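You operate a simulated robot arm through the tools that you are given. There is no shell and no other tool.

You run a simulated robot arm. Do the job below in one go: nothing can be reset, and whatever is moved stays where it is left.

TASK
Put things in order on the long table. At the end: the silver stop block from the long table stands on top of the wooden block; the silver fitting three stands where the white sleeve stood; the beige wooden sander is on the black gauge case; the white sleeve from the long table stands where the beige wooden sander stood; whatever was shut is shut again. Leave all else as you found it, and nothing knocked over.

The check looks at the end state, three seconds after you hand in, the way a careful person would. Anything else that was tipped, shoved, dropped, spilled or broken makes it a failure.

THE ROBOT
A 6-joint arm with a two-finger parallel gripper, fixed in place. Base frame: the origin is at the foot of the arm, x ahead of it, y to its left, z up; the work surface is at about z = 0. Lengths are in mm, angles in degrees, forces in N, time in s.
With the tool pointing down near the work surface it reaches from about 140 to 580 mm from the base axis. Its first joint turns from -66.0 to 66.0 degrees. Payload 2.1 kg.
The tool frame sits at the grasp point between the pads (the TCP): z along the fingers, y along the line on which they close. The tips reach 30 mm beyond it. Largest opening 94 mm; finger width 28, thickness 10; the body of the gripper, 50 by 96 mm, starts 55 mm behind the TCP.
Orientation is that of the tool frame in the base frame, as a unit quaternion [x, y, z, w]. With the fingers straight down and closing along the base's y, the tool's x points along the base's -x, its y along +y and its z along -z.

THE INTERFACE
- The arm moves only by the tool drive_tool. Its argument "motion" is a list of rows, each a list of 7 numbers: the finger opening in cm, from 0 to 9.4, then the shift along the base's x, y, z in cm, then the turn, a rotation vector about the base's x, y, z in degrees. In form: [[grip, x, y, z, ax, ay, az], ...]. A call has 1 to 20 rows; each row shifts and turns the commanded pose from where the row before left it. Each row takes 0.2 s and may step no farther than 50 mm and 8.6 degrees from the row before; otherwise, or with a gripper value out of range, the whole call is refused. A pose out of reach is approached as far as the arm can. The call stops where the force on the tool passes 40 N (or 10 N more than at its start, if that is more) or the arm is blocked; 0.2 s more then pass. Each finger travels about 72 mm/s and halts on what it meets, pressing with about 43 N; the grip force reading is that of the motor and also rises with nothing between the fingers. The clock runs only during rows and for 0.2 s after the last one: add rows that do not move to give the fingers time. The reply holds the time, the measured pose of the TCP, the force on the tool along the base axes, the opening and the grip force, in the units named above and with some noise, with the torque about the TCP (base axes, N m) and any sound that the robot's microphone picked up.
- Cameras (640 x 400 px; columns grow to the right, rows downward): "scene" is fixed at [56.5, -369.3, 492.7]; the picture's right is [0.77, -0.63, 0.00], its down [-0.32, -0.39, -0.87] and it looks along [0.55, 0.67, -0.50] (base axes); focal length 259 px, centre (320, 200). "wrist" rides on the gripper at [76, 14, -103] in the tool frame; the picture's right is [-0.18, 0.98, 0.00], its down [-0.75, -0.14, -0.64] and it looks along [-0.63, -0.12, 0.77] (tool axes); focal length 243 px, centre (320, 200).
- snapshot(camera): a new picture of that camera. It takes no simulated time.
- locate(camera, pixels): there is no depth. For up to 12 entries [column, row, z] of the newest picture of that camera ("zoom" is the newest enlarged one), the place [x, y] in the base frame at which the ray of that pixel passes the height z, good to about 2 mm. It takes no simulated time.
- zoom(camera, box): a new picture of the part [left, top, right, bottom] of that camera's present view, enlarged. It takes no simulated time.
- sign_off(): hands the job in; it is judged then, once.

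Open the gripper and draw the arm clear of the work before you hand the job in, unless the task says otherwise.

The tools are called by a JSON object that holds its "fn" and its "kwargs". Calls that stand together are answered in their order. drive_tool: Moves the arm, as the interface text tells. Its arguments: {"type":"object","properties":{"motion":{"type":"array","items":{"type":"array","items":{"type":"number"}}}},"required":["motion"]} The other tools are called the same way: snapshot (camera) takes a picture; locate (camera, pixels) gives the place at which the rays of pixels pass given heights; zoom (camera, box) takes an enlarged picture of a part of a camera's view; sign_off () hands the job in.

At the start:

```text
clock: 0.0
tool_pos: [311.2, 18.6, 303.8]
tcp_rot: [0.0, 1.0, -0.001, 0.0]
contact_force: [0.5, 0.0, -0.1]
ft_torque: [-0.02, -0.02, 0.0]
grip_width: 94.3
gripper_force: 0.1
```

scene: 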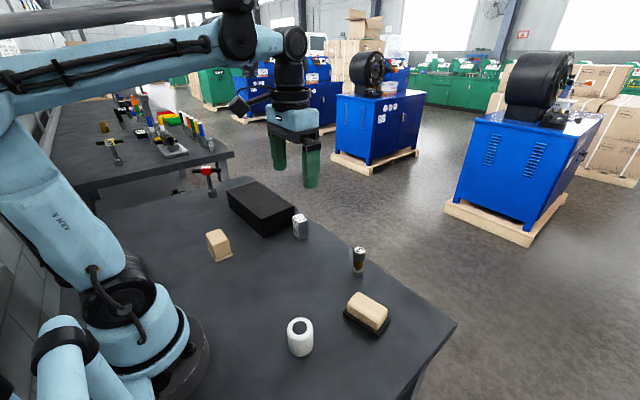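
wrist: 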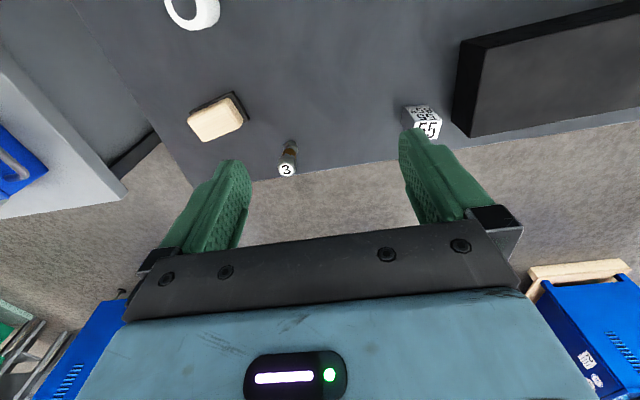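

I see the wooden block near (219,245), black case (262,207), silver block (300,226), fitting three (359,260), sander (367,311) and sleeve (300,336) in the scene view. I zoom in on them for detail.

{"fn": "zoom", "kwargs": {"camera": "scene", "box": [190, 170, 350, 270]}}

{"fn": "zoom", "kwargs": {"camera": "scene", "box": [270, 240, 430, 370]}}

{"fn": "zoom", "kwargs": {"camera": "wrist", "box": [160, 0, 640, 190]}}

{"fn": "zoom", "kwargs": {"camera": "scene", "box": [40, 80, 260, 220]}}

```text
4.00 times, centred on (270, 220) of scene
```

zoom: 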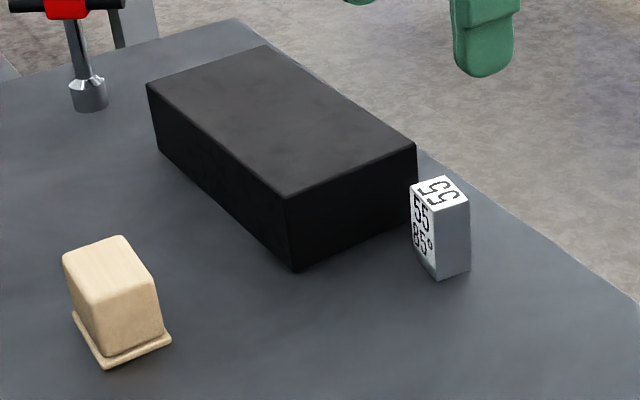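

```text
3.08 times, centred on (350, 305) of scene
```

zoom: 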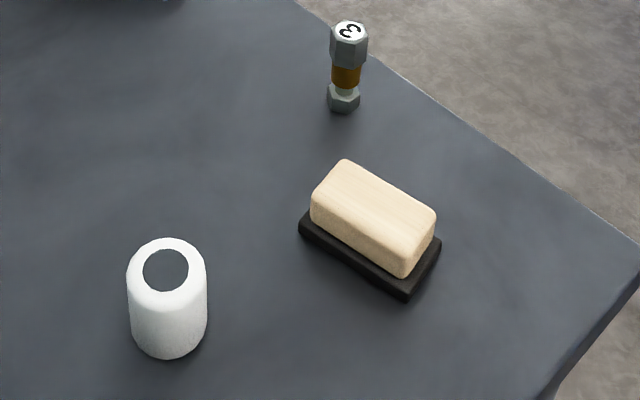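

```text
1.33 times, centred on (400, 95) of wrist
```

zoom: 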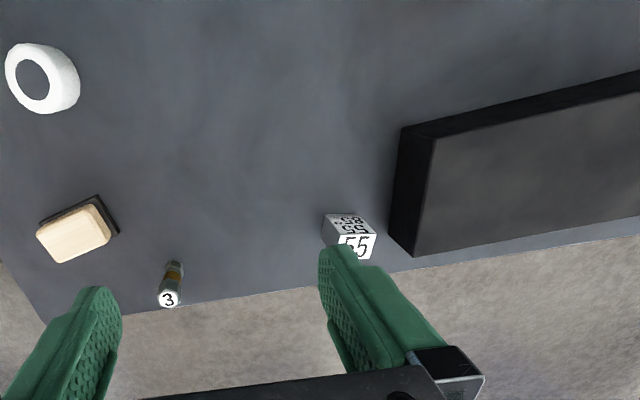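

```text
2.86 times, centred on (150, 150) of scene
```

zoom: 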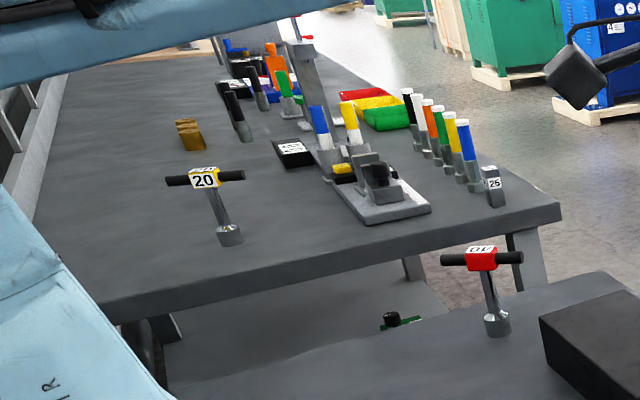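

From the zooms I take edge pixels of each object (zoom pixels converted to scene pixels) and locate their footprints and tops at guessed heights.

{"fn": "locate", "kwargs": {"camera": "scene", "pixels": [[216.25, 262, 0], [232.75, 255, 0], [208, 248.75, 0], [298.75, 239.75, 0], [307.5, 237.5, 0], [293.25, 231.25, 0], [229.5, 207.5, 0], [263.75, 238, 0], [262, 219.25, 50], [294, 206.25, 50], [226.75, 191, 50], [256.25, 181.25, 50]]}}

{"fn": "locate", "kwargs": {"camera": "scene", "pixels": [[357.9, 274.2, 0], [359.5, 249.8, 60], [343.6, 314.8, 0], [378.7, 337.2, 0], [389.4, 319, 0], [300.7, 348.9, 0], [300.7, 327, 50], [300.7, 327, 60], [205.5, 233, 50], [220, 228.75, 50], [229, 241, 50], [215, 246, 50]]}}

```text
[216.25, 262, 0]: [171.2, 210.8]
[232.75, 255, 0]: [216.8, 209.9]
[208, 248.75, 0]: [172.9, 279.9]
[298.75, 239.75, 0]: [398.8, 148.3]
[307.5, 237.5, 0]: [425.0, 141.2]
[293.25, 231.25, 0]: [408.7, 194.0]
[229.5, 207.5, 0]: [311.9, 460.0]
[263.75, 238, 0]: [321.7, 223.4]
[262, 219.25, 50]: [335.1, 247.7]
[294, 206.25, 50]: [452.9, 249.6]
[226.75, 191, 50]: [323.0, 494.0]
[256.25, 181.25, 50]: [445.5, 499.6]
```

```text
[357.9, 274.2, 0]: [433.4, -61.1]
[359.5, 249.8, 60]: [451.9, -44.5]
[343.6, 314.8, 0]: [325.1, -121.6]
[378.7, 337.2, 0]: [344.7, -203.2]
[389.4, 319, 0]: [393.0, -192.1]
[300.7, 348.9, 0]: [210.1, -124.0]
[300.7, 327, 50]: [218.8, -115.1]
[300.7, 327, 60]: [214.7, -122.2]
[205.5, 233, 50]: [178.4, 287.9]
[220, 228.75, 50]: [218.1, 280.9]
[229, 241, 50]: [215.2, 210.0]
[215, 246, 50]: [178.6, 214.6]
```

Rough positions: case about x 318–434, y 222–458, height ~70; wooden block ~(195,245); silver block ~(412,168); fitting ~(437,-57); sander ~(359,-157); sleeve ~(215,-119). I move back and lower to look at the right-hand group with the wrist camera.

{"fn": "drive_tool", "kwargs": {"motion": [[9.4, -2, -3, -2.6, 0, 0, 0], [9.4, -2, -3, -2.6, 0, 0, 0], [9.4, -2, -3, -2.6, 0, 0, 0], [9.4, -2, -3, -2.6, 0, 0, 0], [9.4, 0, 0, 0, 0, 0, 0]]}}

{"fn": "snapshot", "kwargs": {"camera": "wrist"}}

{"fn": "snapshot", "kwargs": {"camera": "scene"}}

```text
clock: 1.2
tool_pos: [231.4, -101.6, 200.3]
tcp_rot: [0.0, 1.0, 0.0, 0.001]
contact_force: [-0.6, 0.5, 0.5]
ft_torque: [-0.01, -0.04, 0.0]
grip_width: 94.0
gripper_force: 0.1
```

```text
taken
```

wrist: 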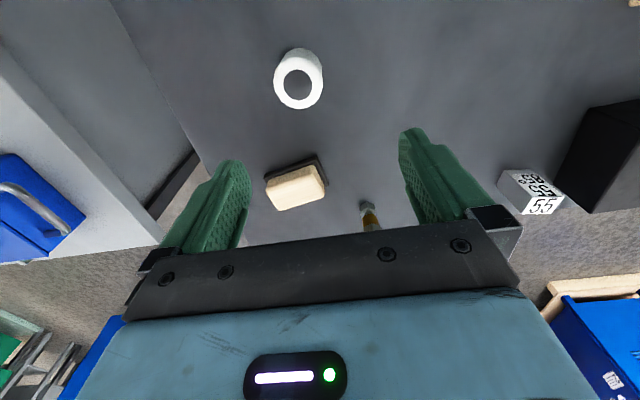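

```text
taken
```

scene: 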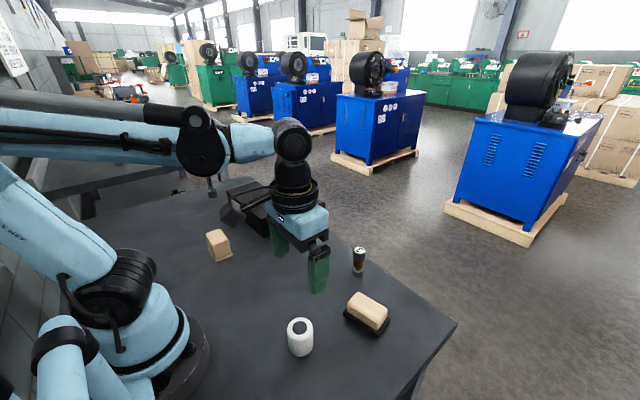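

The wrist view shows the sleeve at about (299,79), sander (295,185) and fitting (370,215) partly hidden. I zoom on sleeve and sander.

{"fn": "zoom", "kwargs": {"camera": "wrist", "box": [240, 30, 400, 130]}}

{"fn": "zoom", "kwargs": {"camera": "wrist", "box": [240, 140, 400, 240]}}

{"fn": "zoom", "kwargs": {"camera": "scene", "box": [260, 290, 420, 390]}}

```text
4.00 times, centred on (320, 80) of wrist
```

zoom: 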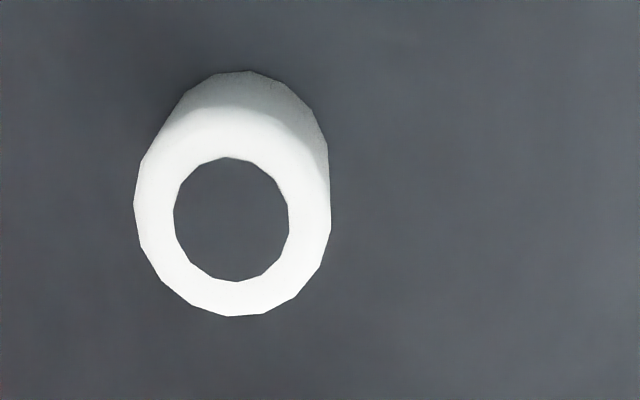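

```text
4.00 times, centred on (320, 190) of wrist
```

zoom: 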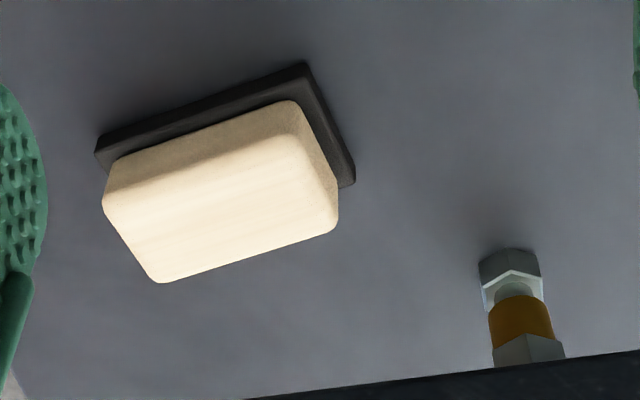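

```text
4.00 times, centred on (340, 340) of scene
```

zoom: 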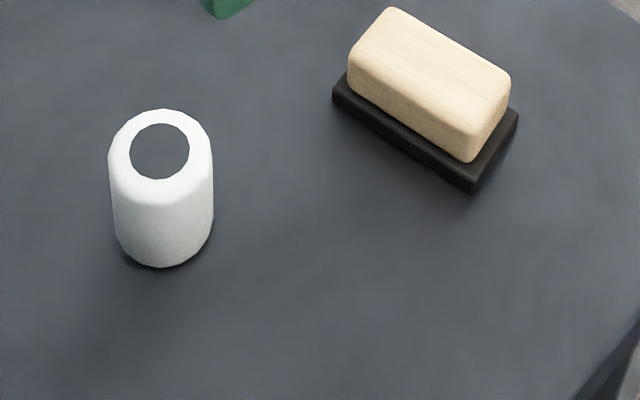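

I triangulate the sleeve top, sander and fitting heights using both cameras.

{"fn": "locate", "kwargs": {"camera": "wrist", "pixels": [[297.75, 85, 50], [297.75, 85, 60], [297.75, 85, 70], [303, 47.8, 0], [264, 178, 0], [316, 155.5, 0], [328.5, 187, 0], [281, 210.5, 40], [324, 198, 40], [265.5, 190.8, 40], [308, 174, 40], [367.5, 202.5, 0]]}}

{"fn": "locate", "kwargs": {"camera": "scene", "pixels": [[299.75, 327.75, 50], [299.75, 327.75, 60], [299.75, 327.75, 70], [300, 356.8, 0], [343.2, 315, 0], [379, 338.2, 0], [389.6, 318.5, 0], [358, 292, 40], [387, 309.5, 40], [376.5, 326, 40], [347.5, 306, 40], [358, 274, 0]]}}

```text
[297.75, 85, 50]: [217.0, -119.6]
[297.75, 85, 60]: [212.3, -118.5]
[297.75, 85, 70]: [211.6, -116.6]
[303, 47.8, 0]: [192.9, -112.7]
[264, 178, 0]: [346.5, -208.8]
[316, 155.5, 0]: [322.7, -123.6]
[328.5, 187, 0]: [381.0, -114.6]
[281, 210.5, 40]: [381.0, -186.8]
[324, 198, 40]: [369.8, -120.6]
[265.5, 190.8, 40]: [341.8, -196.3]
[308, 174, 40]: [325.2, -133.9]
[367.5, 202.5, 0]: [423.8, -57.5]
```

```text
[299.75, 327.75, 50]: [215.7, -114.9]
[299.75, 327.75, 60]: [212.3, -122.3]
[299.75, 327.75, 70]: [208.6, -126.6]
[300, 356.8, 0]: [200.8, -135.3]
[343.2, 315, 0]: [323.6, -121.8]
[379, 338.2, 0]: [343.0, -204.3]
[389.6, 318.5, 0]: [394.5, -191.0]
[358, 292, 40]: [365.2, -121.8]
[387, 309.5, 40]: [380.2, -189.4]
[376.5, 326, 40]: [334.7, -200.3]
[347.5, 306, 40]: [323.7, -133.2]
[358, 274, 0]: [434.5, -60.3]
```

Sleeve: centre ≈(214.5,-119), height ≈55, diameter ≈47. Sander: base centre ≈(358.6,-157), long axis tilted ~14° from y, height ≈36–40. Next I move forward and up to look at the fitting and silver block from above.

{"fn": "drive_tool", "kwargs": {"motion": [[9.4, 3.4, 2.8, 2.0, 0, 0, 0], [9.4, 3.4, 2.8, 2.0, 0, 0, 0], [9.4, 3.4, 2.8, 2.0, 0, 0, 0], [9.4, 3.4, 2.8, 1.0, 0, 0, 0], [9.4, 3.4, 2.8, 1.0, 0, 0, 0], [9.4, 0, 0, 0, 0, 0, 0]]}}

{"fn": "snapshot", "kwargs": {"camera": "wrist"}}

{"fn": "zoom", "kwargs": {"camera": "wrist", "box": [400, 40, 640, 190]}}

{"fn": "zoom", "kwargs": {"camera": "wrist", "box": [200, 60, 360, 160]}}

{"fn": "zoom", "kwargs": {"camera": "scene", "box": [280, 200, 400, 290]}}

```text
clock: 2.6
tool_pos: [401.1, 40.5, 280.3]
tcp_rot: [0.0, 1.0, 0.0, 0.001]
contact_force: [0.1, -0.1, 0.9]
ft_torque: [0.01, 0.03, -0.01]
grip_width: 94.0
gripper_force: 0.1
```

```text
taken
```

wrist: 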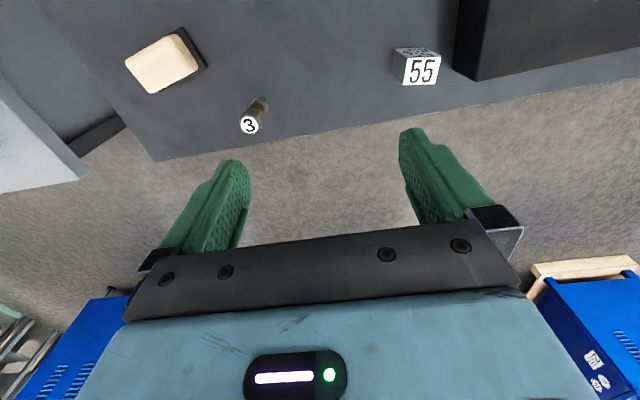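

```text
2.67 times, centred on (520, 115) of wrist
```

zoom: 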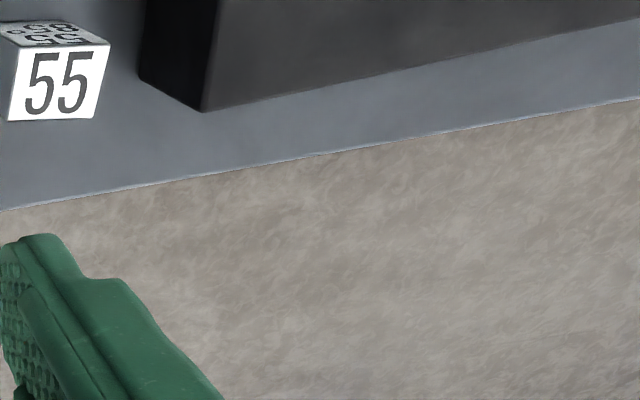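

```text
4.00 times, centred on (280, 110) of wrist
```

zoom: 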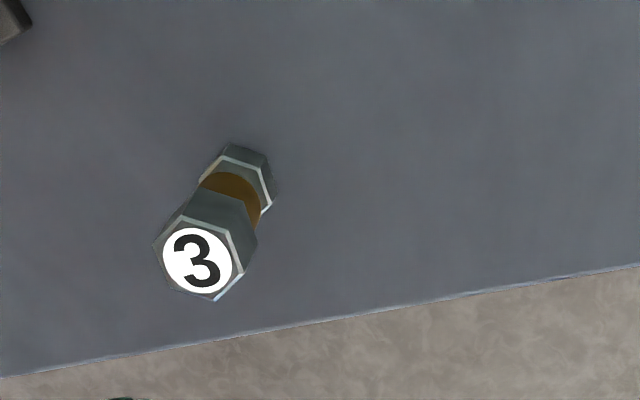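

```text
4.44 times, centred on (340, 245) of scene
```

zoom: 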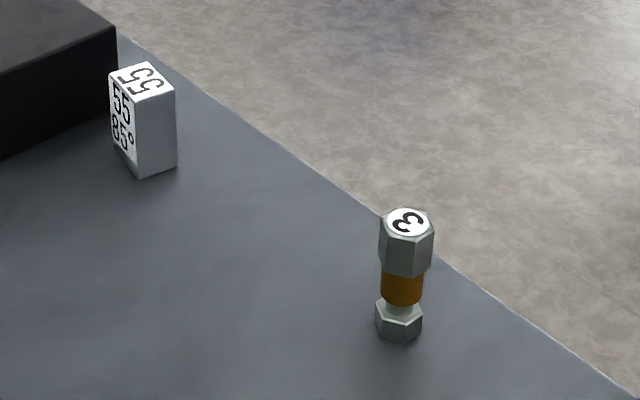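

Fitting's top centre is at wrist (249.3,125) and scene (359.6,250). I zoom on the silver block for exact corners and triangulate the fitting.

{"fn": "zoom", "kwargs": {"camera": "wrist", "box": [376, 30, 472, 90]}}

{"fn": "zoom", "kwargs": {"camera": "scene", "box": [270, 200, 334, 240]}}

{"fn": "locate", "kwargs": {"camera": "wrist", "pixels": [[249.25, 125, 60], [249.25, 125, 70], [249.25, 125, 80], [259.5, 99, 0]]}}

{"fn": "locate", "kwargs": {"camera": "scene", "pixels": [[359.6, 249.95, 60], [359.6, 249.95, 70], [359.6, 249.95, 80], [357.8, 276.5, 0]]}}

```text
6.67 times, centred on (424, 60) of wrist
```

zoom: 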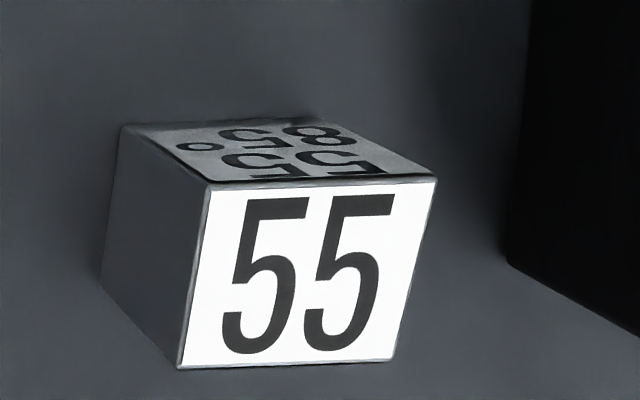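

```text
10.00 times, centred on (302, 220) of scene
```

zoom: 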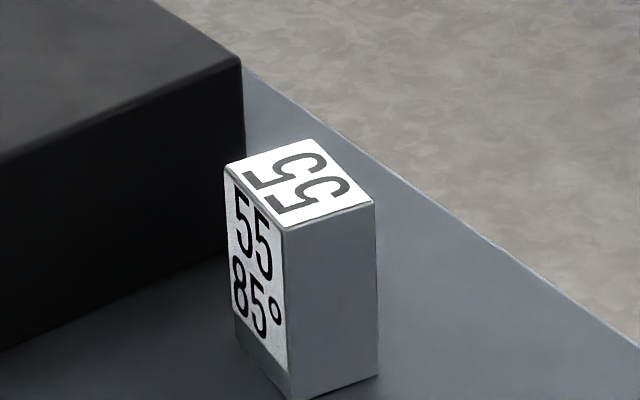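

```text
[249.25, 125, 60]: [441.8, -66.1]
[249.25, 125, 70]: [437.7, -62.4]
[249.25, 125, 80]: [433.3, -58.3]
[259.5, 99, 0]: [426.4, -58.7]
```

```text
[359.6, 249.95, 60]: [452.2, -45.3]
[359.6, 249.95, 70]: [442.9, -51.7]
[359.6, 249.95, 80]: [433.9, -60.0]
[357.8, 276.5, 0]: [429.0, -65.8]
```

Fitting: centre ≈(435,-58), height ≈79. Now I triangulate the silver block's top and bottom corners from both cameras.

{"fn": "locate", "kwargs": {"camera": "wrist", "pixels": [[407.65, 58.05, 60], [441.4, 56.7, 60], [402.7, 85.05, 60], [434.95, 84, 60], [407.65, 58.05, 70], [441.4, 56.7, 70], [402.7, 85.05, 70], [434.95, 84, 70], [394, 48.75, 0], [423.7, 48.3, 0], [391, 72.75, 0]]}}

{"fn": "locate", "kwargs": {"camera": "scene", "pixels": [[292.5, 217, 60], [301.3, 213.8, 60], [307.5, 220.3, 60], [298.5, 222.8, 60], [292.5, 217, 70], [301.3, 213.8, 70], [307.5, 220.3, 70], [298.5, 222.8, 70], [299, 239.8, 0], [307.9, 237.5, 0]]}}

```text
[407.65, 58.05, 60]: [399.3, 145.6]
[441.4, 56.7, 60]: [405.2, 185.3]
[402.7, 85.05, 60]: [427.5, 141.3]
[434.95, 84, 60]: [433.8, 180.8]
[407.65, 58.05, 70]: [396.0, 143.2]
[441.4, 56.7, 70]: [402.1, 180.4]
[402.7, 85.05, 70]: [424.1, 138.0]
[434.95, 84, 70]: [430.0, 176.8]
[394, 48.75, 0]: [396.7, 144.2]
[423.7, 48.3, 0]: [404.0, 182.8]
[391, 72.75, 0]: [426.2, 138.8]
```

```text
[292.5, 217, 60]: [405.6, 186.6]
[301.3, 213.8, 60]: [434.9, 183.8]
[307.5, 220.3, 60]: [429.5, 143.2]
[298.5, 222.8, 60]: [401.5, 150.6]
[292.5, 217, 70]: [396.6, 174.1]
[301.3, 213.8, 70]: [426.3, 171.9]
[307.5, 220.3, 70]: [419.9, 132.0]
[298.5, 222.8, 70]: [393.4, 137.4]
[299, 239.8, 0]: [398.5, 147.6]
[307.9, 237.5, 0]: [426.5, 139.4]
```

Silver block: centre ≈(415.6,162.3), 29×39.5 footprint, height ≈62, yaw ≈-9.5°. Before grasping, I look at the wooden block from above.

{"fn": "drive_tool", "kwargs": {"motion": [[9.4, -3.4, 3.0, 0, 0, 0, 0], [9.4, -3.4, 3.0, 0, 0, 0, 0], [9.4, -3.4, 3.0, 0, 0, 0, 0], [9.4, -3.4, 3.0, 0, 0, 0, 0], [9.4, -3.4, 3.0, 0, 0, 0, 0], [9.4, -3.0, 3.0, 0, 0, 0, 0], [9.4, 0, 0, 0, 0, 0, 0]]}}

{"fn": "snapshot", "kwargs": {"camera": "wrist"}}

{"fn": "snapshot", "kwargs": {"camera": "scene"}}

```text
clock: 4.2
tool_pos: [201.7, 218.4, 279.7]
tcp_rot: [0.001, 1.0, 0.0, 0.001]
contact_force: [0.5, 0.5, 0.0]
ft_torque: [0.0, 0.0, 0.01]
grip_width: 93.9
gripper_force: 0.1
```

```text
taken
```

wrist: 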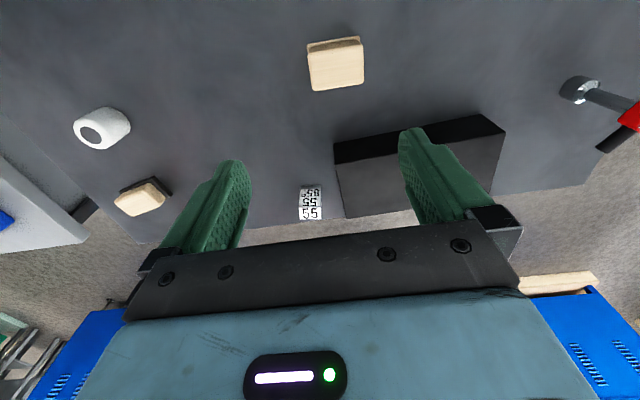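

```text
taken
```

scene: 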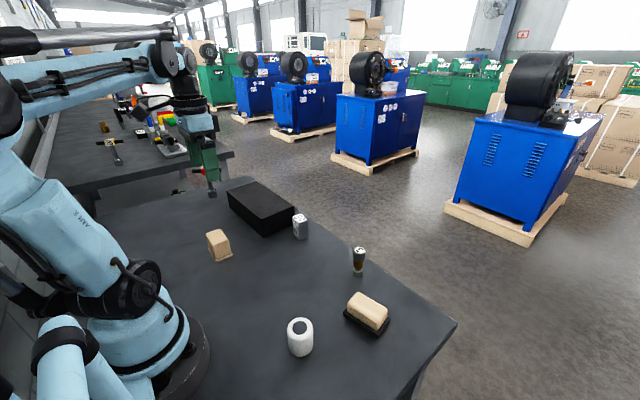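

The wooden block is at wrist (335,63), scene (219,245). I zoom on both views for its top corners and on the case's far end.

{"fn": "zoom", "kwargs": {"camera": "wrist", "box": [288, 25, 384, 100]}}

{"fn": "zoom", "kwargs": {"camera": "scene", "box": [188, 222, 252, 267]}}

{"fn": "zoom", "kwargs": {"camera": "wrist", "box": [320, 90, 640, 230]}}

```text
5.33 times, centred on (336, 62) of wrist
```

zoom: 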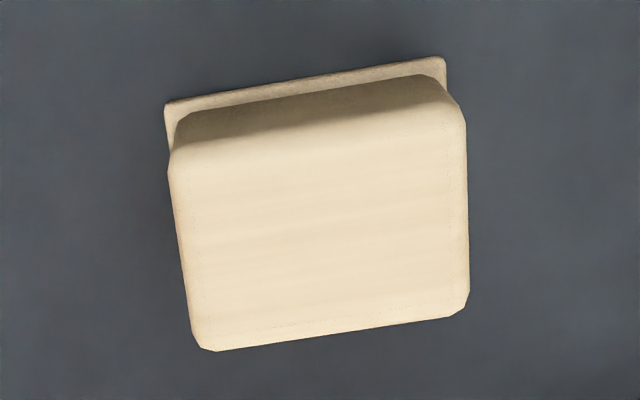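

```text
8.89 times, centred on (220, 244) of scene
```

zoom: 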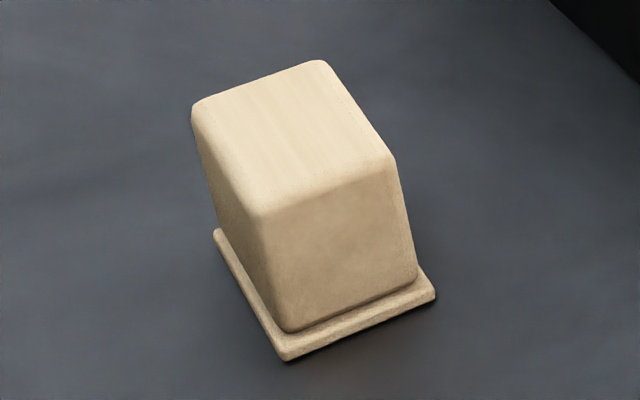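

```text
2.00 times, centred on (480, 160) of wrist
```

zoom: 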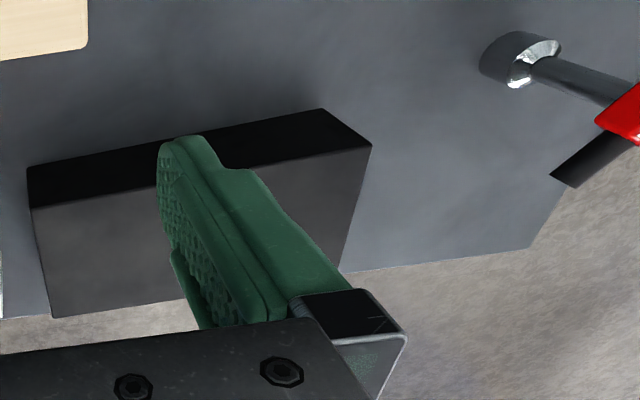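

I triangulate the wooden block's top using these corner pixels, and the case's corners.

{"fn": "locate", "kwargs": {"camera": "wrist", "pixels": [[309.4, 52.6, 50], [362.6, 47.4, 50], [363.75, 82.3, 50], [313.5, 89.6, 50], [309.4, 52.6, 60], [362.6, 47.4, 60], [363.75, 82.3, 60], [313.5, 89.6, 60], [306.9, 44.2, 0], [359.4, 35.4, 0], [505.5, 164, 70], [334, 193, 70]]}}

{"fn": "locate", "kwargs": {"camera": "scene", "pixels": [[205.6, 233.1, 50], [220.6, 228.5, 50], [228.5, 239.3, 50], [213.5, 245.7, 50], [205.6, 233.1, 60], [220.6, 228.5, 60], [228.5, 239.3, 60], [213.5, 245.7, 60], [216.3, 262, 0], [233, 254.9, 0], [208.1, 247.6, 0]]}}

```text
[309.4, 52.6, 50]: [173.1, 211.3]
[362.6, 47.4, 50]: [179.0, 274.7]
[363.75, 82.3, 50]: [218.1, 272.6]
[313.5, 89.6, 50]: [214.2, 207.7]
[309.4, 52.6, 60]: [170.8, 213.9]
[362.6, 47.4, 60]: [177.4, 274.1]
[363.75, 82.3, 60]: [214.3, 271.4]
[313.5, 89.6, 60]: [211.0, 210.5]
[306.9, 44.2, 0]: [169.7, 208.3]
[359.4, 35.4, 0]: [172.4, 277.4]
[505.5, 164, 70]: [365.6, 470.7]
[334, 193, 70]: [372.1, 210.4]
```

```text
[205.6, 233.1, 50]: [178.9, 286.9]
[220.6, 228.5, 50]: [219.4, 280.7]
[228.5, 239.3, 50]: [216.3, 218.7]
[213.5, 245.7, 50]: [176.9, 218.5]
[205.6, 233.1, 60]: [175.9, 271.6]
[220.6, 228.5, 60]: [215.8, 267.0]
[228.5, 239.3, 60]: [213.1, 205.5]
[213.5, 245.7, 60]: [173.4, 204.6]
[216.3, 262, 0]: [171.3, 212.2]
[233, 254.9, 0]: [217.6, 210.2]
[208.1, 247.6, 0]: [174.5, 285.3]
```

Wooden block: top at z≈57, centre ≈(195,242), 40×62. Now I go over the silver block at (415.6,162.3) with yaw -9.5°, opening 6.6 cm to stay clear of the case, and pause at z≈110 to check.

{"fn": "drive_tool", "kwargs": {"motion": [[9.4, 4.28, -1.12, -1.6, 0, 0, -4.75], [8, 4.28, -1.12, -1.6, 0, 0, -4.75], [6.6, 4.28, -1.12, -1.6, 0, 0, 0], [6.6, 4.28, -1.12, -1.6, 0, 0, 0], [6.6, 4.27, -1.13, -1.6, 0, 0, 0], [6.6, 0, 0, -3, 0, 0, 0], [6.6, 0, 0, -3, 0, 0, 0], [6.6, 0, 0, -3, 0, 0, 0], [6.6, 0, 0, 0, 0, 0, 0]]}}

{"fn": "snapshot", "kwargs": {"camera": "wrist"}}

{"fn": "snapshot", "kwargs": {"camera": "scene"}}

```text
clock: 6.2
tool_pos: [415.1, 162.1, 109.9]
tcp_rot: [0.083, 0.997, 0.0, 0.001]
contact_force: [0.7, 0.7, -0.7]
ft_torque: [0.02, 0.0, 0.04]
grip_width: 66.0
gripper_force: 0.1
```

```text
taken
```

wrist: 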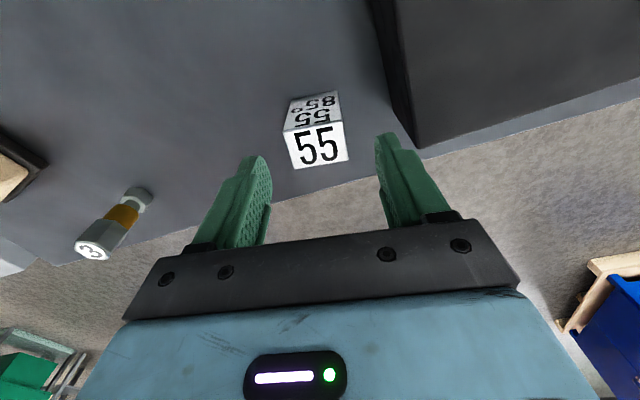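

```text
taken
```

scene: 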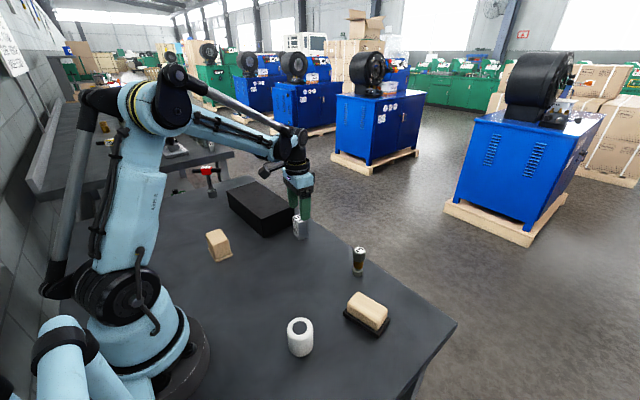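

The block top is at wrist (318,145), between the fingers. I zoom and locate its corners precisely at z=62.

{"fn": "zoom", "kwargs": {"camera": "wrist", "box": [270, 85, 366, 175]}}

{"fn": "locate", "kwargs": {"camera": "wrist", "pixels": [[283, 131.5, 62], [342, 122, 62], [348, 160, 62], [295, 169, 62]]}}

```text
4.44 times, centred on (318, 130) of wrist
```

zoom: 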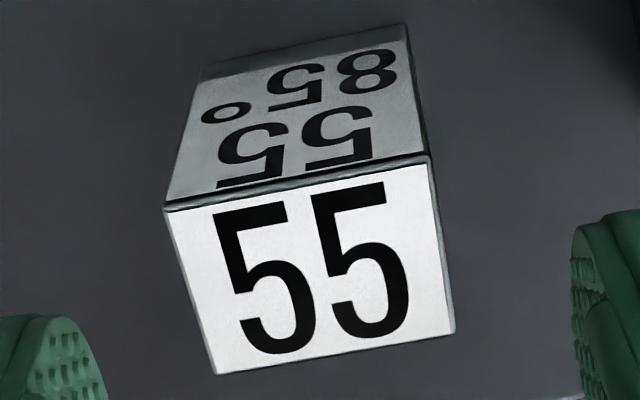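

```text
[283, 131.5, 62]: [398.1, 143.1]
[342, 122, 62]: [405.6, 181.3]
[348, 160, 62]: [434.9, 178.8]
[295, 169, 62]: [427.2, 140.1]
```

Refined centre ≈(416.5,161). I adjust by +1,-1 mm, descend to z≈40, and close.

{"fn": "drive_tool", "kwargs": {"motion": [[6.6, 0.12, -0.1, -2, 0, 0, 0], [6.6, 0, 0, -2, 0, 0, 0], [6.6, 0, 0, -1.5, 0, 0, 0], [6.6, 0, 0, -1.5, 0, 0, 0], [6.6, 0, 0, 0, 0, 0, 0], [5, 0, 0, 0, 0, 0, 0], [4.3, 0, 0, 0, 0, 0, 0], [3.0, 0, 0, 0, 0, 0, 0], [3.0, 0, 0, 0, 0, 0, 0]]}}

{"fn": "snapshot", "kwargs": {"camera": "wrist"}}

```text
clock: 8.2
tool_pos: [416.2, 160.9, 41.1]
tcp_rot: [0.083, 0.997, 0.0, 0.001]
contact_force: [0.4, -0.4, -0.4]
ft_torque: [0.04, 0.04, 0.01]
grip_width: 44.0
gripper_force: 42.9
```

```text
taken
```

wrist: 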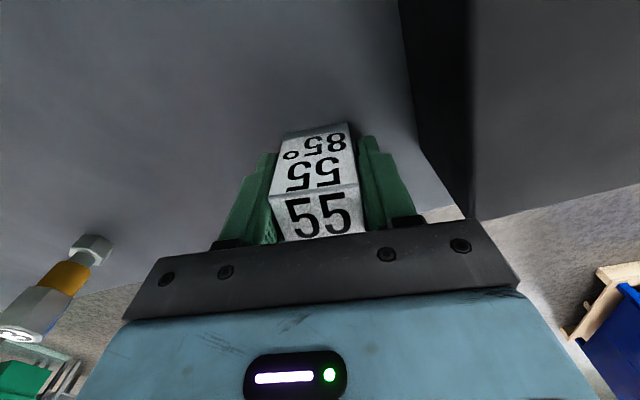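

The fingers hold the block at 44 mm with 43 N. I lift it a little and check the weight and the hold.

{"fn": "drive_tool", "kwargs": {"motion": [[3.0, 0, 0, 1, 0, 0, 0], [3.0, 0, 0, 1.5, 0, 0, 0], [3.0, 0, 0, 2.5, 0, 0, 0], [3.0, 0, 0, 3, 0, 0, 0], [3.0, 0, 0, 3, 0, 0, 0], [3.0, 0, 0, 0, 0, 0, 0]]}}

{"fn": "snapshot", "kwargs": {"camera": "wrist"}}

{"fn": "zoom", "kwargs": {"camera": "scene", "box": [220, 150, 380, 250]}}

```text
clock: 9.6
tool_pos: [415.8, 160.3, 150.3]
tcp_rot: [0.082, 0.997, -0.001, 0.001]
contact_force: [-0.1, 0.4, -2.1]
ft_torque: [0.02, -0.01, -0.01]
grip_width: 44.1
gripper_force: 42.9
```

```text
taken
```

wrist: 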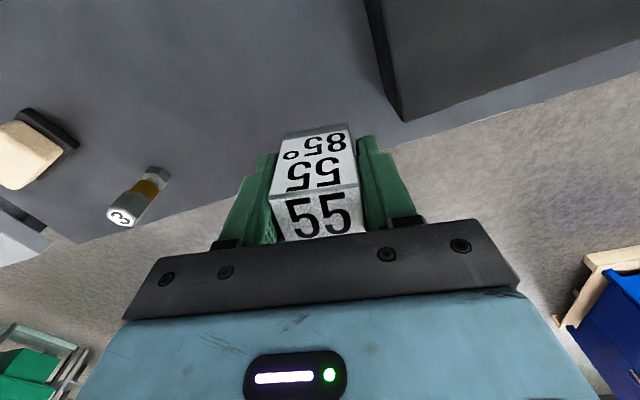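

```text
4.00 times, centred on (300, 200) of scene
```

zoom: 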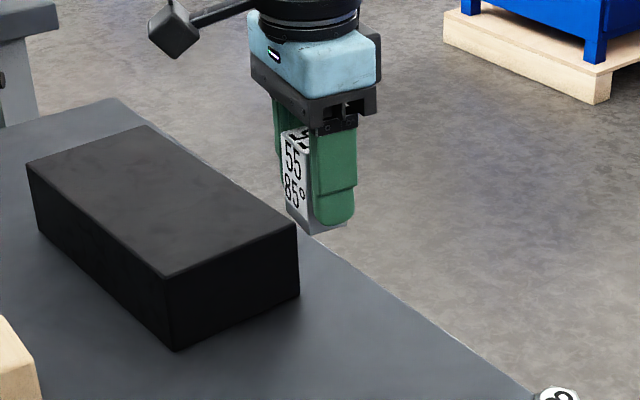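

The block is firmly held, bottom about 41 mm under the TCP. I carry it over the wooden block centre (195,242) at z=150, aligning yaw by +5°.

{"fn": "drive_tool", "kwargs": {"motion": [[3.0, -3.68, 1.36, 0, 0, 0, 0], [3.0, -3.68, 1.36, 0, 0, 0, 2.5], [3.0, -3.68, 1.36, 0, 0, 0, 2.5], [3.0, -3.68, 1.36, 0, 0, 0, 0], [3.0, -3.68, 1.36, 0, 0, 0, 0], [3.0, -3.68, 1.36, 0, 0, 0, 0], [3.0, 0, 0, -1.5, 0, 0, 0], [3.0, 0, 0, -1.5, 0, 0, 0], [3.0, 0, 0, -0.7, 0, 0, 0], [3.0, 0, 0, 0, 0, 0, 0]]}}

{"fn": "zoom", "kwargs": {"camera": "scene", "box": [160, 170, 288, 270]}}

{"fn": "snapshot", "kwargs": {"camera": "wrist"}}

```text
clock: 11.8
tool_pos: [195.4, 242.1, 112.5]
tcp_rot: [0.039, 0.999, 0.0, 0.001]
contact_force: [0.5, 0.1, -3.3]
ft_torque: [0.01, -0.02, 0.01]
grip_width: 43.9
gripper_force: 42.8
```

```text
4.00 times, centred on (224, 220) of scene
```

zoom: 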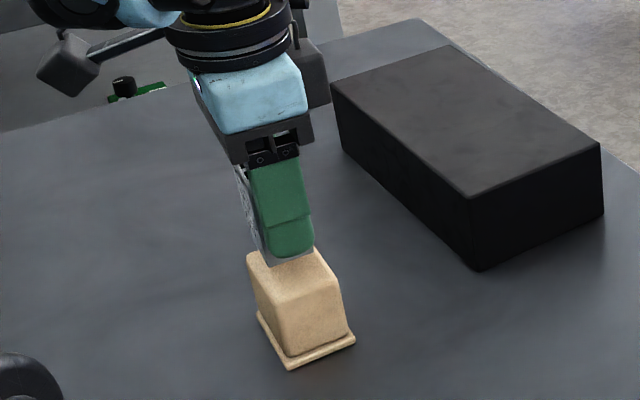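

```text
taken
```

wrist: 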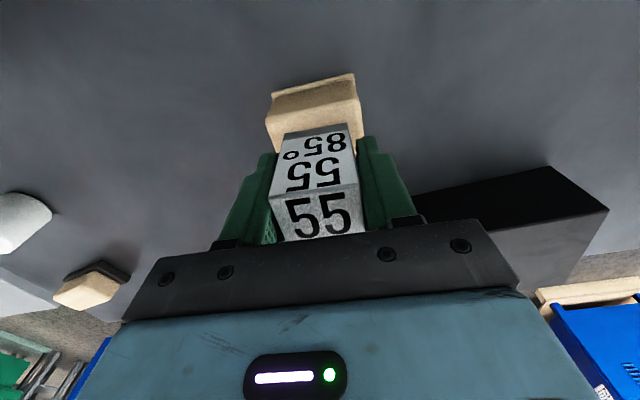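

The block hangs over the wooden block (scene zoom ~ (290,262)). I lower in small steps, watching the force for contact.

{"fn": "drive_tool", "kwargs": {"motion": [[3.0, 0, 0, -0.4, 0, 0, 0], [3.0, 0, 0, -0.4, 0, 0, 0], [3.0, 0, 0, -0.2, 0, 0, 0], [3.0, 0, 0, 0, 0, 0, 0]]}}

{"fn": "zoom", "kwargs": {"camera": "scene", "box": [192, 215, 256, 265]}}

{"fn": "zoom", "kwargs": {"camera": "wrist", "box": [250, 60, 380, 160]}}

```text
clock: 12.8
tool_pos: [195.4, 242.2, 103.6]
tcp_rot: [0.04, 0.999, 0.0, 0.001]
contact_force: [0.7, -0.1, -1.6]
ft_torque: [-0.01, -0.03, 0.02]
grip_width: 44.1
gripper_force: 43.1
```

```text
8.00 times, centred on (224, 240) of scene
```

zoom: 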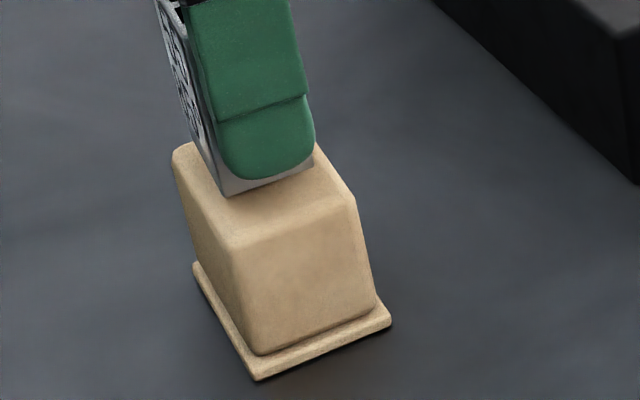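

```text
4.00 times, centred on (315, 110) of wrist
```

zoom: 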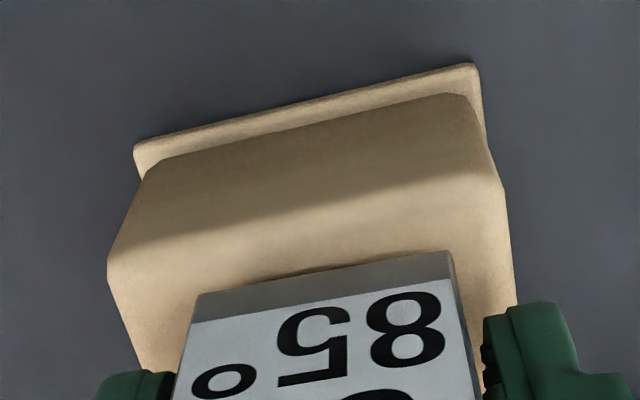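

The block is centred above the wooden top with a few mm gap. I continue down in 1 mm steps.

{"fn": "drive_tool", "kwargs": {"motion": [[3.0, 0, 0, -0.15, 0, 0, 0], [3.0, 0, 0, -0.1, 0, 0, 0], [3.0, 0, 0, 0, 0, 0, 0]]}}

```text
clock: 13.6
tool_pos: [195.3, 241.8, 100.5]
tcp_rot: [0.039, 0.999, 0.0, 0.001]
contact_force: [-0.5, -0.1, -2.9]
ft_torque: [-0.01, -0.02, 0.0]
grip_width: 44.1
gripper_force: 42.7
```

No contact yet (force z still about -2 to -3 from the weight). I go on in 1 mm steps.

{"fn": "drive_tool", "kwargs": {"motion": [[3.0, 0, 0, -0.1, 0, 0, 0], [3.0, 0, 0, 0, 0, 0, 0]]}}

{"fn": "drive_tool", "kwargs": {"motion": [[3.0, 0, 0, -0.1, 0, 0, 0], [3.0, 0, 0, 0, 0, 0, 0]]}}

```text
clock: 14.2
tool_pos: [197.3, 241.6, 100.4]
tcp_rot: [0.039, 0.999, 0.0, 0.0]
contact_force: [0.6, 0.4, -2.7]
ft_torque: [0.03, -0.04, 0.0]
grip_width: 43.6
gripper_force: 43.0
```

```text
clock: 14.8
tool_pos: [196.6, 243.0, 98.2]
tcp_rot: [0.039, 0.999, 0.001, 0.0]
contact_force: [-1.1, 0.0, -2.0]
ft_torque: [0.0, 0.02, 0.0]
grip_width: 44.2
gripper_force: 43.6
```

Still no contact at z≈98.5. I look closely at the gap, then keep lowering.

{"fn": "zoom", "kwargs": {"camera": "scene", "box": [200, 220, 240, 250]}}

{"fn": "drive_tool", "kwargs": {"motion": [[3.0, 0, 0, -0.1, 0, 0, 0], [3.0, 0, 0, 0, 0, 0, 0]]}}

{"fn": "drive_tool", "kwargs": {"motion": [[3.0, 0, 0, -0.1, 0, 0, 0], [3.0, 0, 0, 0, 0, 0, 0]]}}

```text
13.33 times, centred on (220, 235) of scene
```

zoom: 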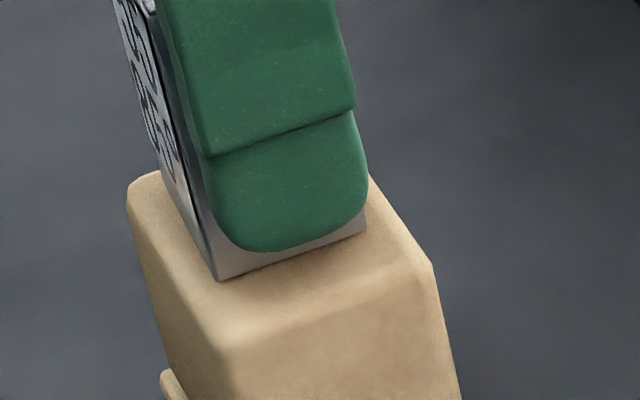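

```text
clock: 15.4
tool_pos: [195.9, 242.4, 99.8]
tcp_rot: [0.039, 0.999, -0.001, 0.001]
contact_force: [-0.9, -0.6, 15.8]
ft_torque: [-0.01, 0.03, -0.03]
grip_width: 44.2
gripper_force: 43.4
```

```text
clock: 16.0
tool_pos: [196.5, 242.1, 98.2]
tcp_rot: [0.039, 0.999, -0.001, 0.001]
contact_force: [-0.7, -4.5, 34.1]
ft_torque: [-0.06, 0.03, -0.01]
grip_width: 44.2
gripper_force: 42.7
```

Contact: 34 N downward. I relieve by 1.5 mm so the push is nearly nil, then open gently.

{"fn": "drive_tool", "kwargs": {"motion": [[3.0, 0, 0, 0.15, 0, 0, 0], [3.0, 0, 0, 0, 0, 0, 0]]}}

{"fn": "drive_tool", "kwargs": {"motion": [[4.6, 0, 0, 0, 0, 0, 0], [5.2, 0, 0, 0, 0, 0, 0], [6.0, 0, 0, 0, 0, 0, 0], [6.6, 0, 0, 0, 0, 0, 0], [6.6, 0, 0, 0, 0, 0, 0]]}}

{"fn": "snapshot", "kwargs": {"camera": "wrist"}}

{"fn": "zoom", "kwargs": {"camera": "scene", "box": [192, 205, 256, 265]}}

```text
clock: 16.6
tool_pos: [194.8, 243.3, 99.2]
tcp_rot: [0.039, 0.999, 0.0, 0.001]
contact_force: [-0.3, 0.0, -3.6]
ft_torque: [-0.03, -0.01, -0.01]
grip_width: 44.0
gripper_force: 42.3
```

```text
clock: 17.8
tool_pos: [196.5, 243.5, 99.2]
tcp_rot: [0.04, 0.999, -0.001, 0.001]
contact_force: [0.3, 0.1, 0.5]
ft_torque: [0.01, -0.03, 0.0]
grip_width: 65.7
gripper_force: 0.0
```

```text
taken
```

wrist: 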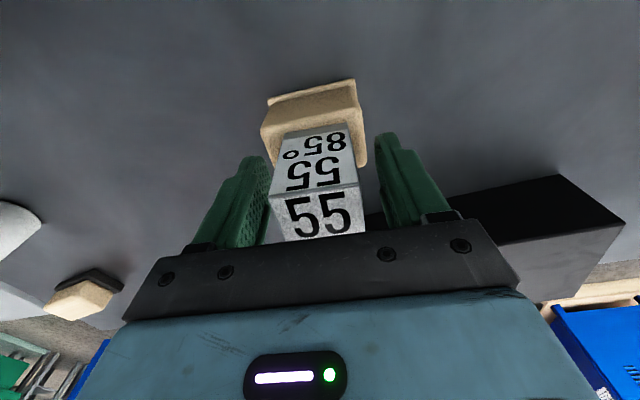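

```text
6.67 times, centred on (224, 235) of scene
```

zoom: 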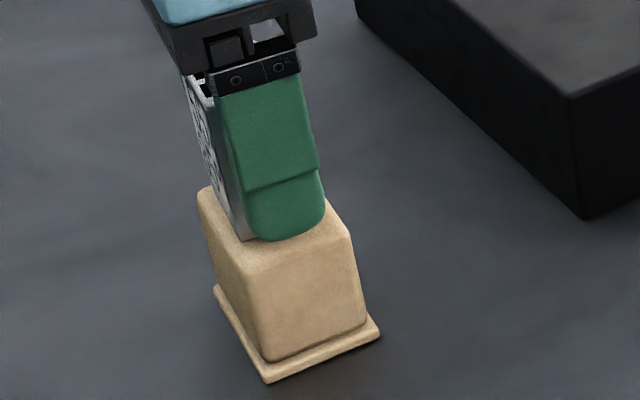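

Released and standing. I rise straight up and then look at the result.

{"fn": "drive_tool", "kwargs": {"motion": [[6.6, 0, 0, 1.5, 0, 0, 0], [6.6, 0, 0, 2.5, 0, 0, 0], [6.6, 0, 0, 3, 0, 0, 0], [6.6, 0, 0, 3, 0, 0, 0], [6.6, 0, 0, 3, 0, 0, 0], [6.6, 0, 0, 2, 0, 0, 0], [6.6, 0, 0, 0, 0, 0, 0]]}}

{"fn": "zoom", "kwargs": {"camera": "scene", "box": [180, 190, 276, 265]}}

{"fn": "snapshot", "kwargs": {"camera": "wrist"}}

```text
clock: 19.4
tool_pos: [195.2, 241.9, 247.5]
tcp_rot: [0.04, 0.999, 0.0, 0.001]
contact_force: [-0.7, 0.4, -0.9]
ft_torque: [0.01, -0.02, 0.01]
grip_width: 66.0
gripper_force: 0.1
```

```text
5.33 times, centred on (228, 228) of scene
```

zoom: 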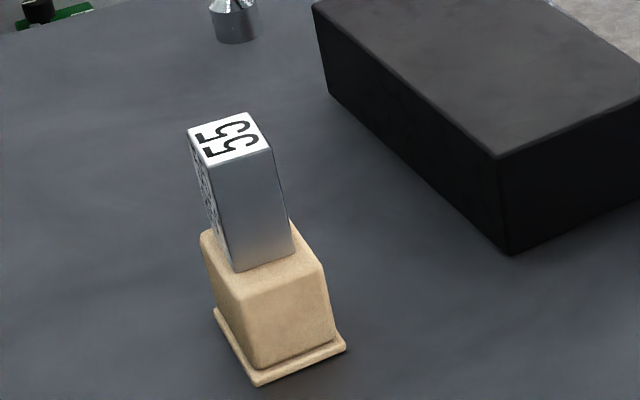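

```text
taken
```

wrist: 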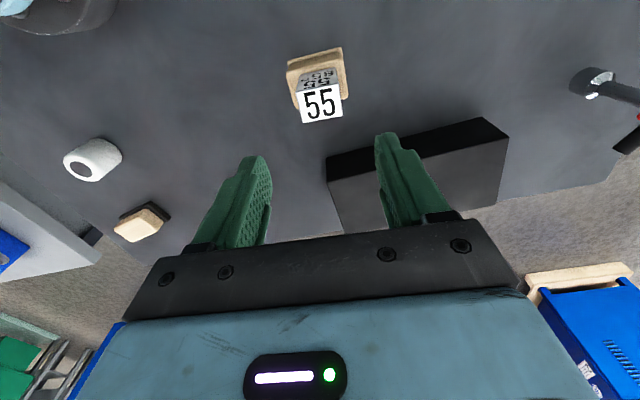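

The silver block stands well on the wooden block. Now I move to above the sander (357,-157), yaw to about +14°, gripper wide open.

{"fn": "drive_tool", "kwargs": {"motion": [[7, 1.8, -4.43, -0.5, 0, 0, 0], [8, 1.8, -4.43, -0.5, 0, 0, 0], [9.4, 1.8, -4.43, -0.5, 0, 0, 0], [9.4, 1.8, -4.43, -0.5, 0, 0, 6.27], [9.4, 1.8, -4.43, -0.5, 0, 0, 6.27], [9.4, 1.8, -4.43, -0.5, 0, 0, 6.27], [9.4, 1.8, -4.43, -0.5, 0, 0, 0], [9.4, 1.8, -4.43, -0.5, 0, 0, 0], [9.4, 1.8, -4.5, -0.5, 0, 0, 0], [9.4, 0, 0, -4, 0, 0, 0], [9.4, 0, 0, -3, 0, 0, 0], [9.4, 0, 0, 0, 0, 0, 0]]}}

{"fn": "snapshot", "kwargs": {"camera": "wrist"}}

{"fn": "zoom", "kwargs": {"camera": "wrist", "box": [240, 70, 400, 170]}}

{"fn": "snapshot", "kwargs": {"camera": "scene"}}

```text
clock: 22.0
tool_pos: [359.0, -156.6, 133.2]
tcp_rot: [-0.125, 0.992, 0.0, 0.001]
contact_force: [-0.1, -0.8, 0.8]
ft_torque: [0.0, 0.0, -0.01]
grip_width: 93.8
gripper_force: 0.0
```

```text
taken
```

wrist: 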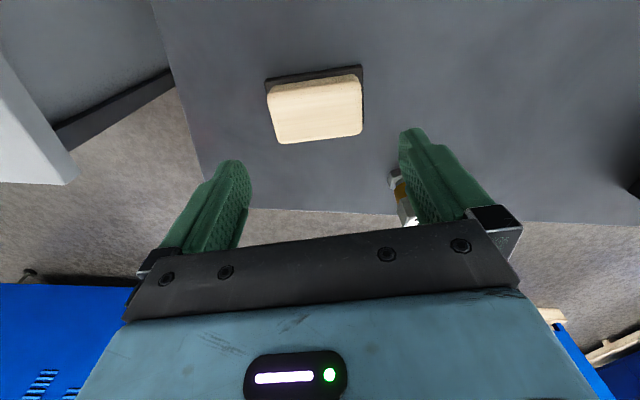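

```text
4.00 times, centred on (320, 120) of wrist
```

zoom: 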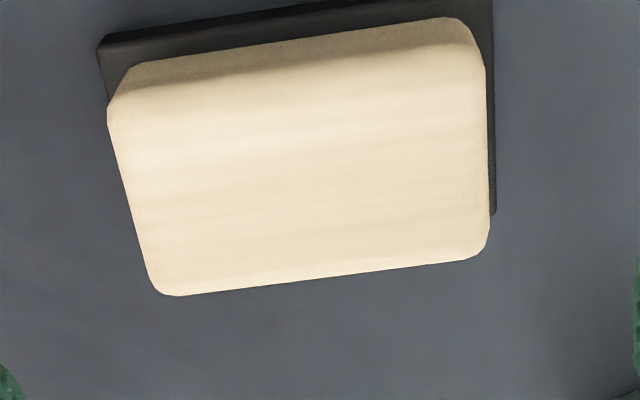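

```text
taken
```

scene: 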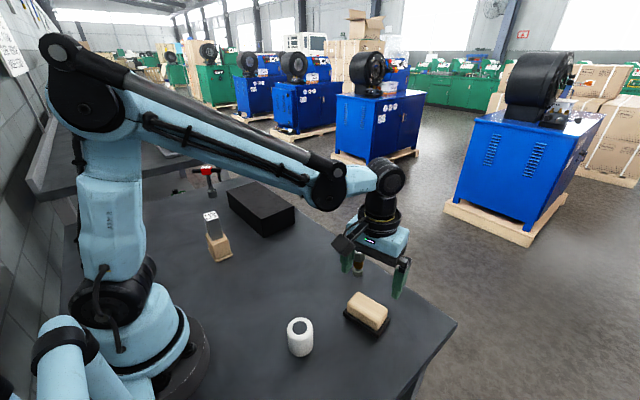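

The sander is at wrist (316,108), between the fingers. I locate its top corners at candidate heights and the black base corners.

{"fn": "locate", "kwargs": {"camera": "wrist", "pixels": [[267.5, 97.5, 35], [360.5, 86.25, 35], [361.75, 131.25, 35], [281.25, 143, 35], [267.5, 97.5, 42], [360.5, 86.25, 42], [361.75, 131.25, 42], [281.25, 143, 42], [265, 83, 0], [363, 66, 0], [363.5, 123, 0]]}}

{"fn": "zoom", "kwargs": {"camera": "scene", "box": [336, 284, 400, 344]}}

```text
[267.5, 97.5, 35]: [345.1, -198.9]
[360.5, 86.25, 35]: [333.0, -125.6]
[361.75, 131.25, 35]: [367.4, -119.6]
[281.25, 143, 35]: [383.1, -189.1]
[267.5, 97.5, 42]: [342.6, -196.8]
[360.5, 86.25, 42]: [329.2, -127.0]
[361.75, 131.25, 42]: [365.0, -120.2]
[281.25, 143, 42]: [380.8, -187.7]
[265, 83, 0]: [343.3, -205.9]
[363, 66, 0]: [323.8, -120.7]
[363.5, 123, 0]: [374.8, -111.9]
```

```text
6.67 times, centred on (368, 314) of scene
```

zoom: 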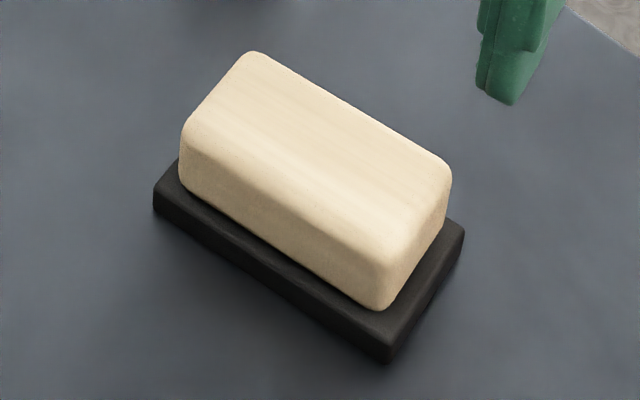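

Sander base centre ≈(359,-157.5), axis matching the tool yaw. I descend to TCP z≈45 so the tips stay above the black base, and close on the wood ends.

{"fn": "drive_tool", "kwargs": {"motion": [[9.4, 0, 0, -3, 0, 0, 0], [9.4, -0.05, -0.1, -3, 0, 0, 0], [9.4, 0, 0, -1.8, 0, 0, 0], [9.4, 0, 0, -1, 0, 0, 0], [9.4, 0, 0, 0, 0, 0, 0]]}}

{"fn": "snapshot", "kwargs": {"camera": "wrist"}}

{"fn": "zoom", "kwargs": {"camera": "scene", "box": [320, 254, 416, 344]}}

```text
clock: 23.2
tool_pos: [357.5, -157.4, 47.6]
tcp_rot: [-0.125, 0.992, 0.0, 0.001]
contact_force: [0.1, -0.6, 0.9]
ft_torque: [-0.01, 0.03, 0.06]
grip_width: 93.9
gripper_force: 0.2
```

```text
taken
```

wrist: 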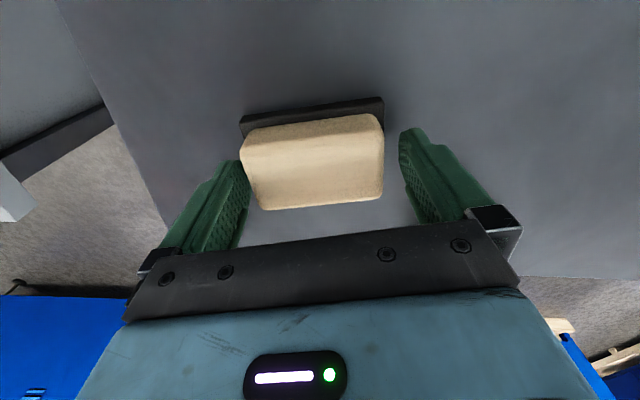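

```text
4.44 times, centred on (368, 299) of scene
```

zoom: 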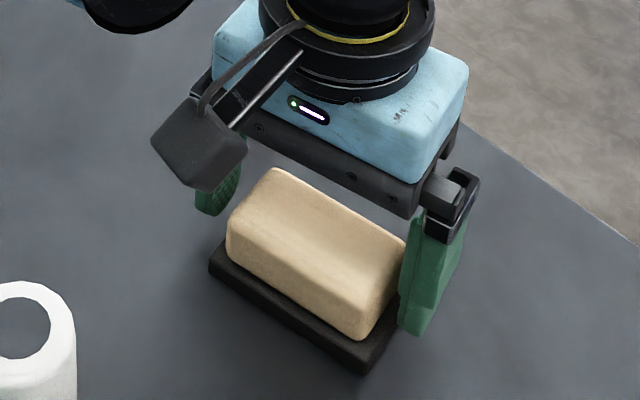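

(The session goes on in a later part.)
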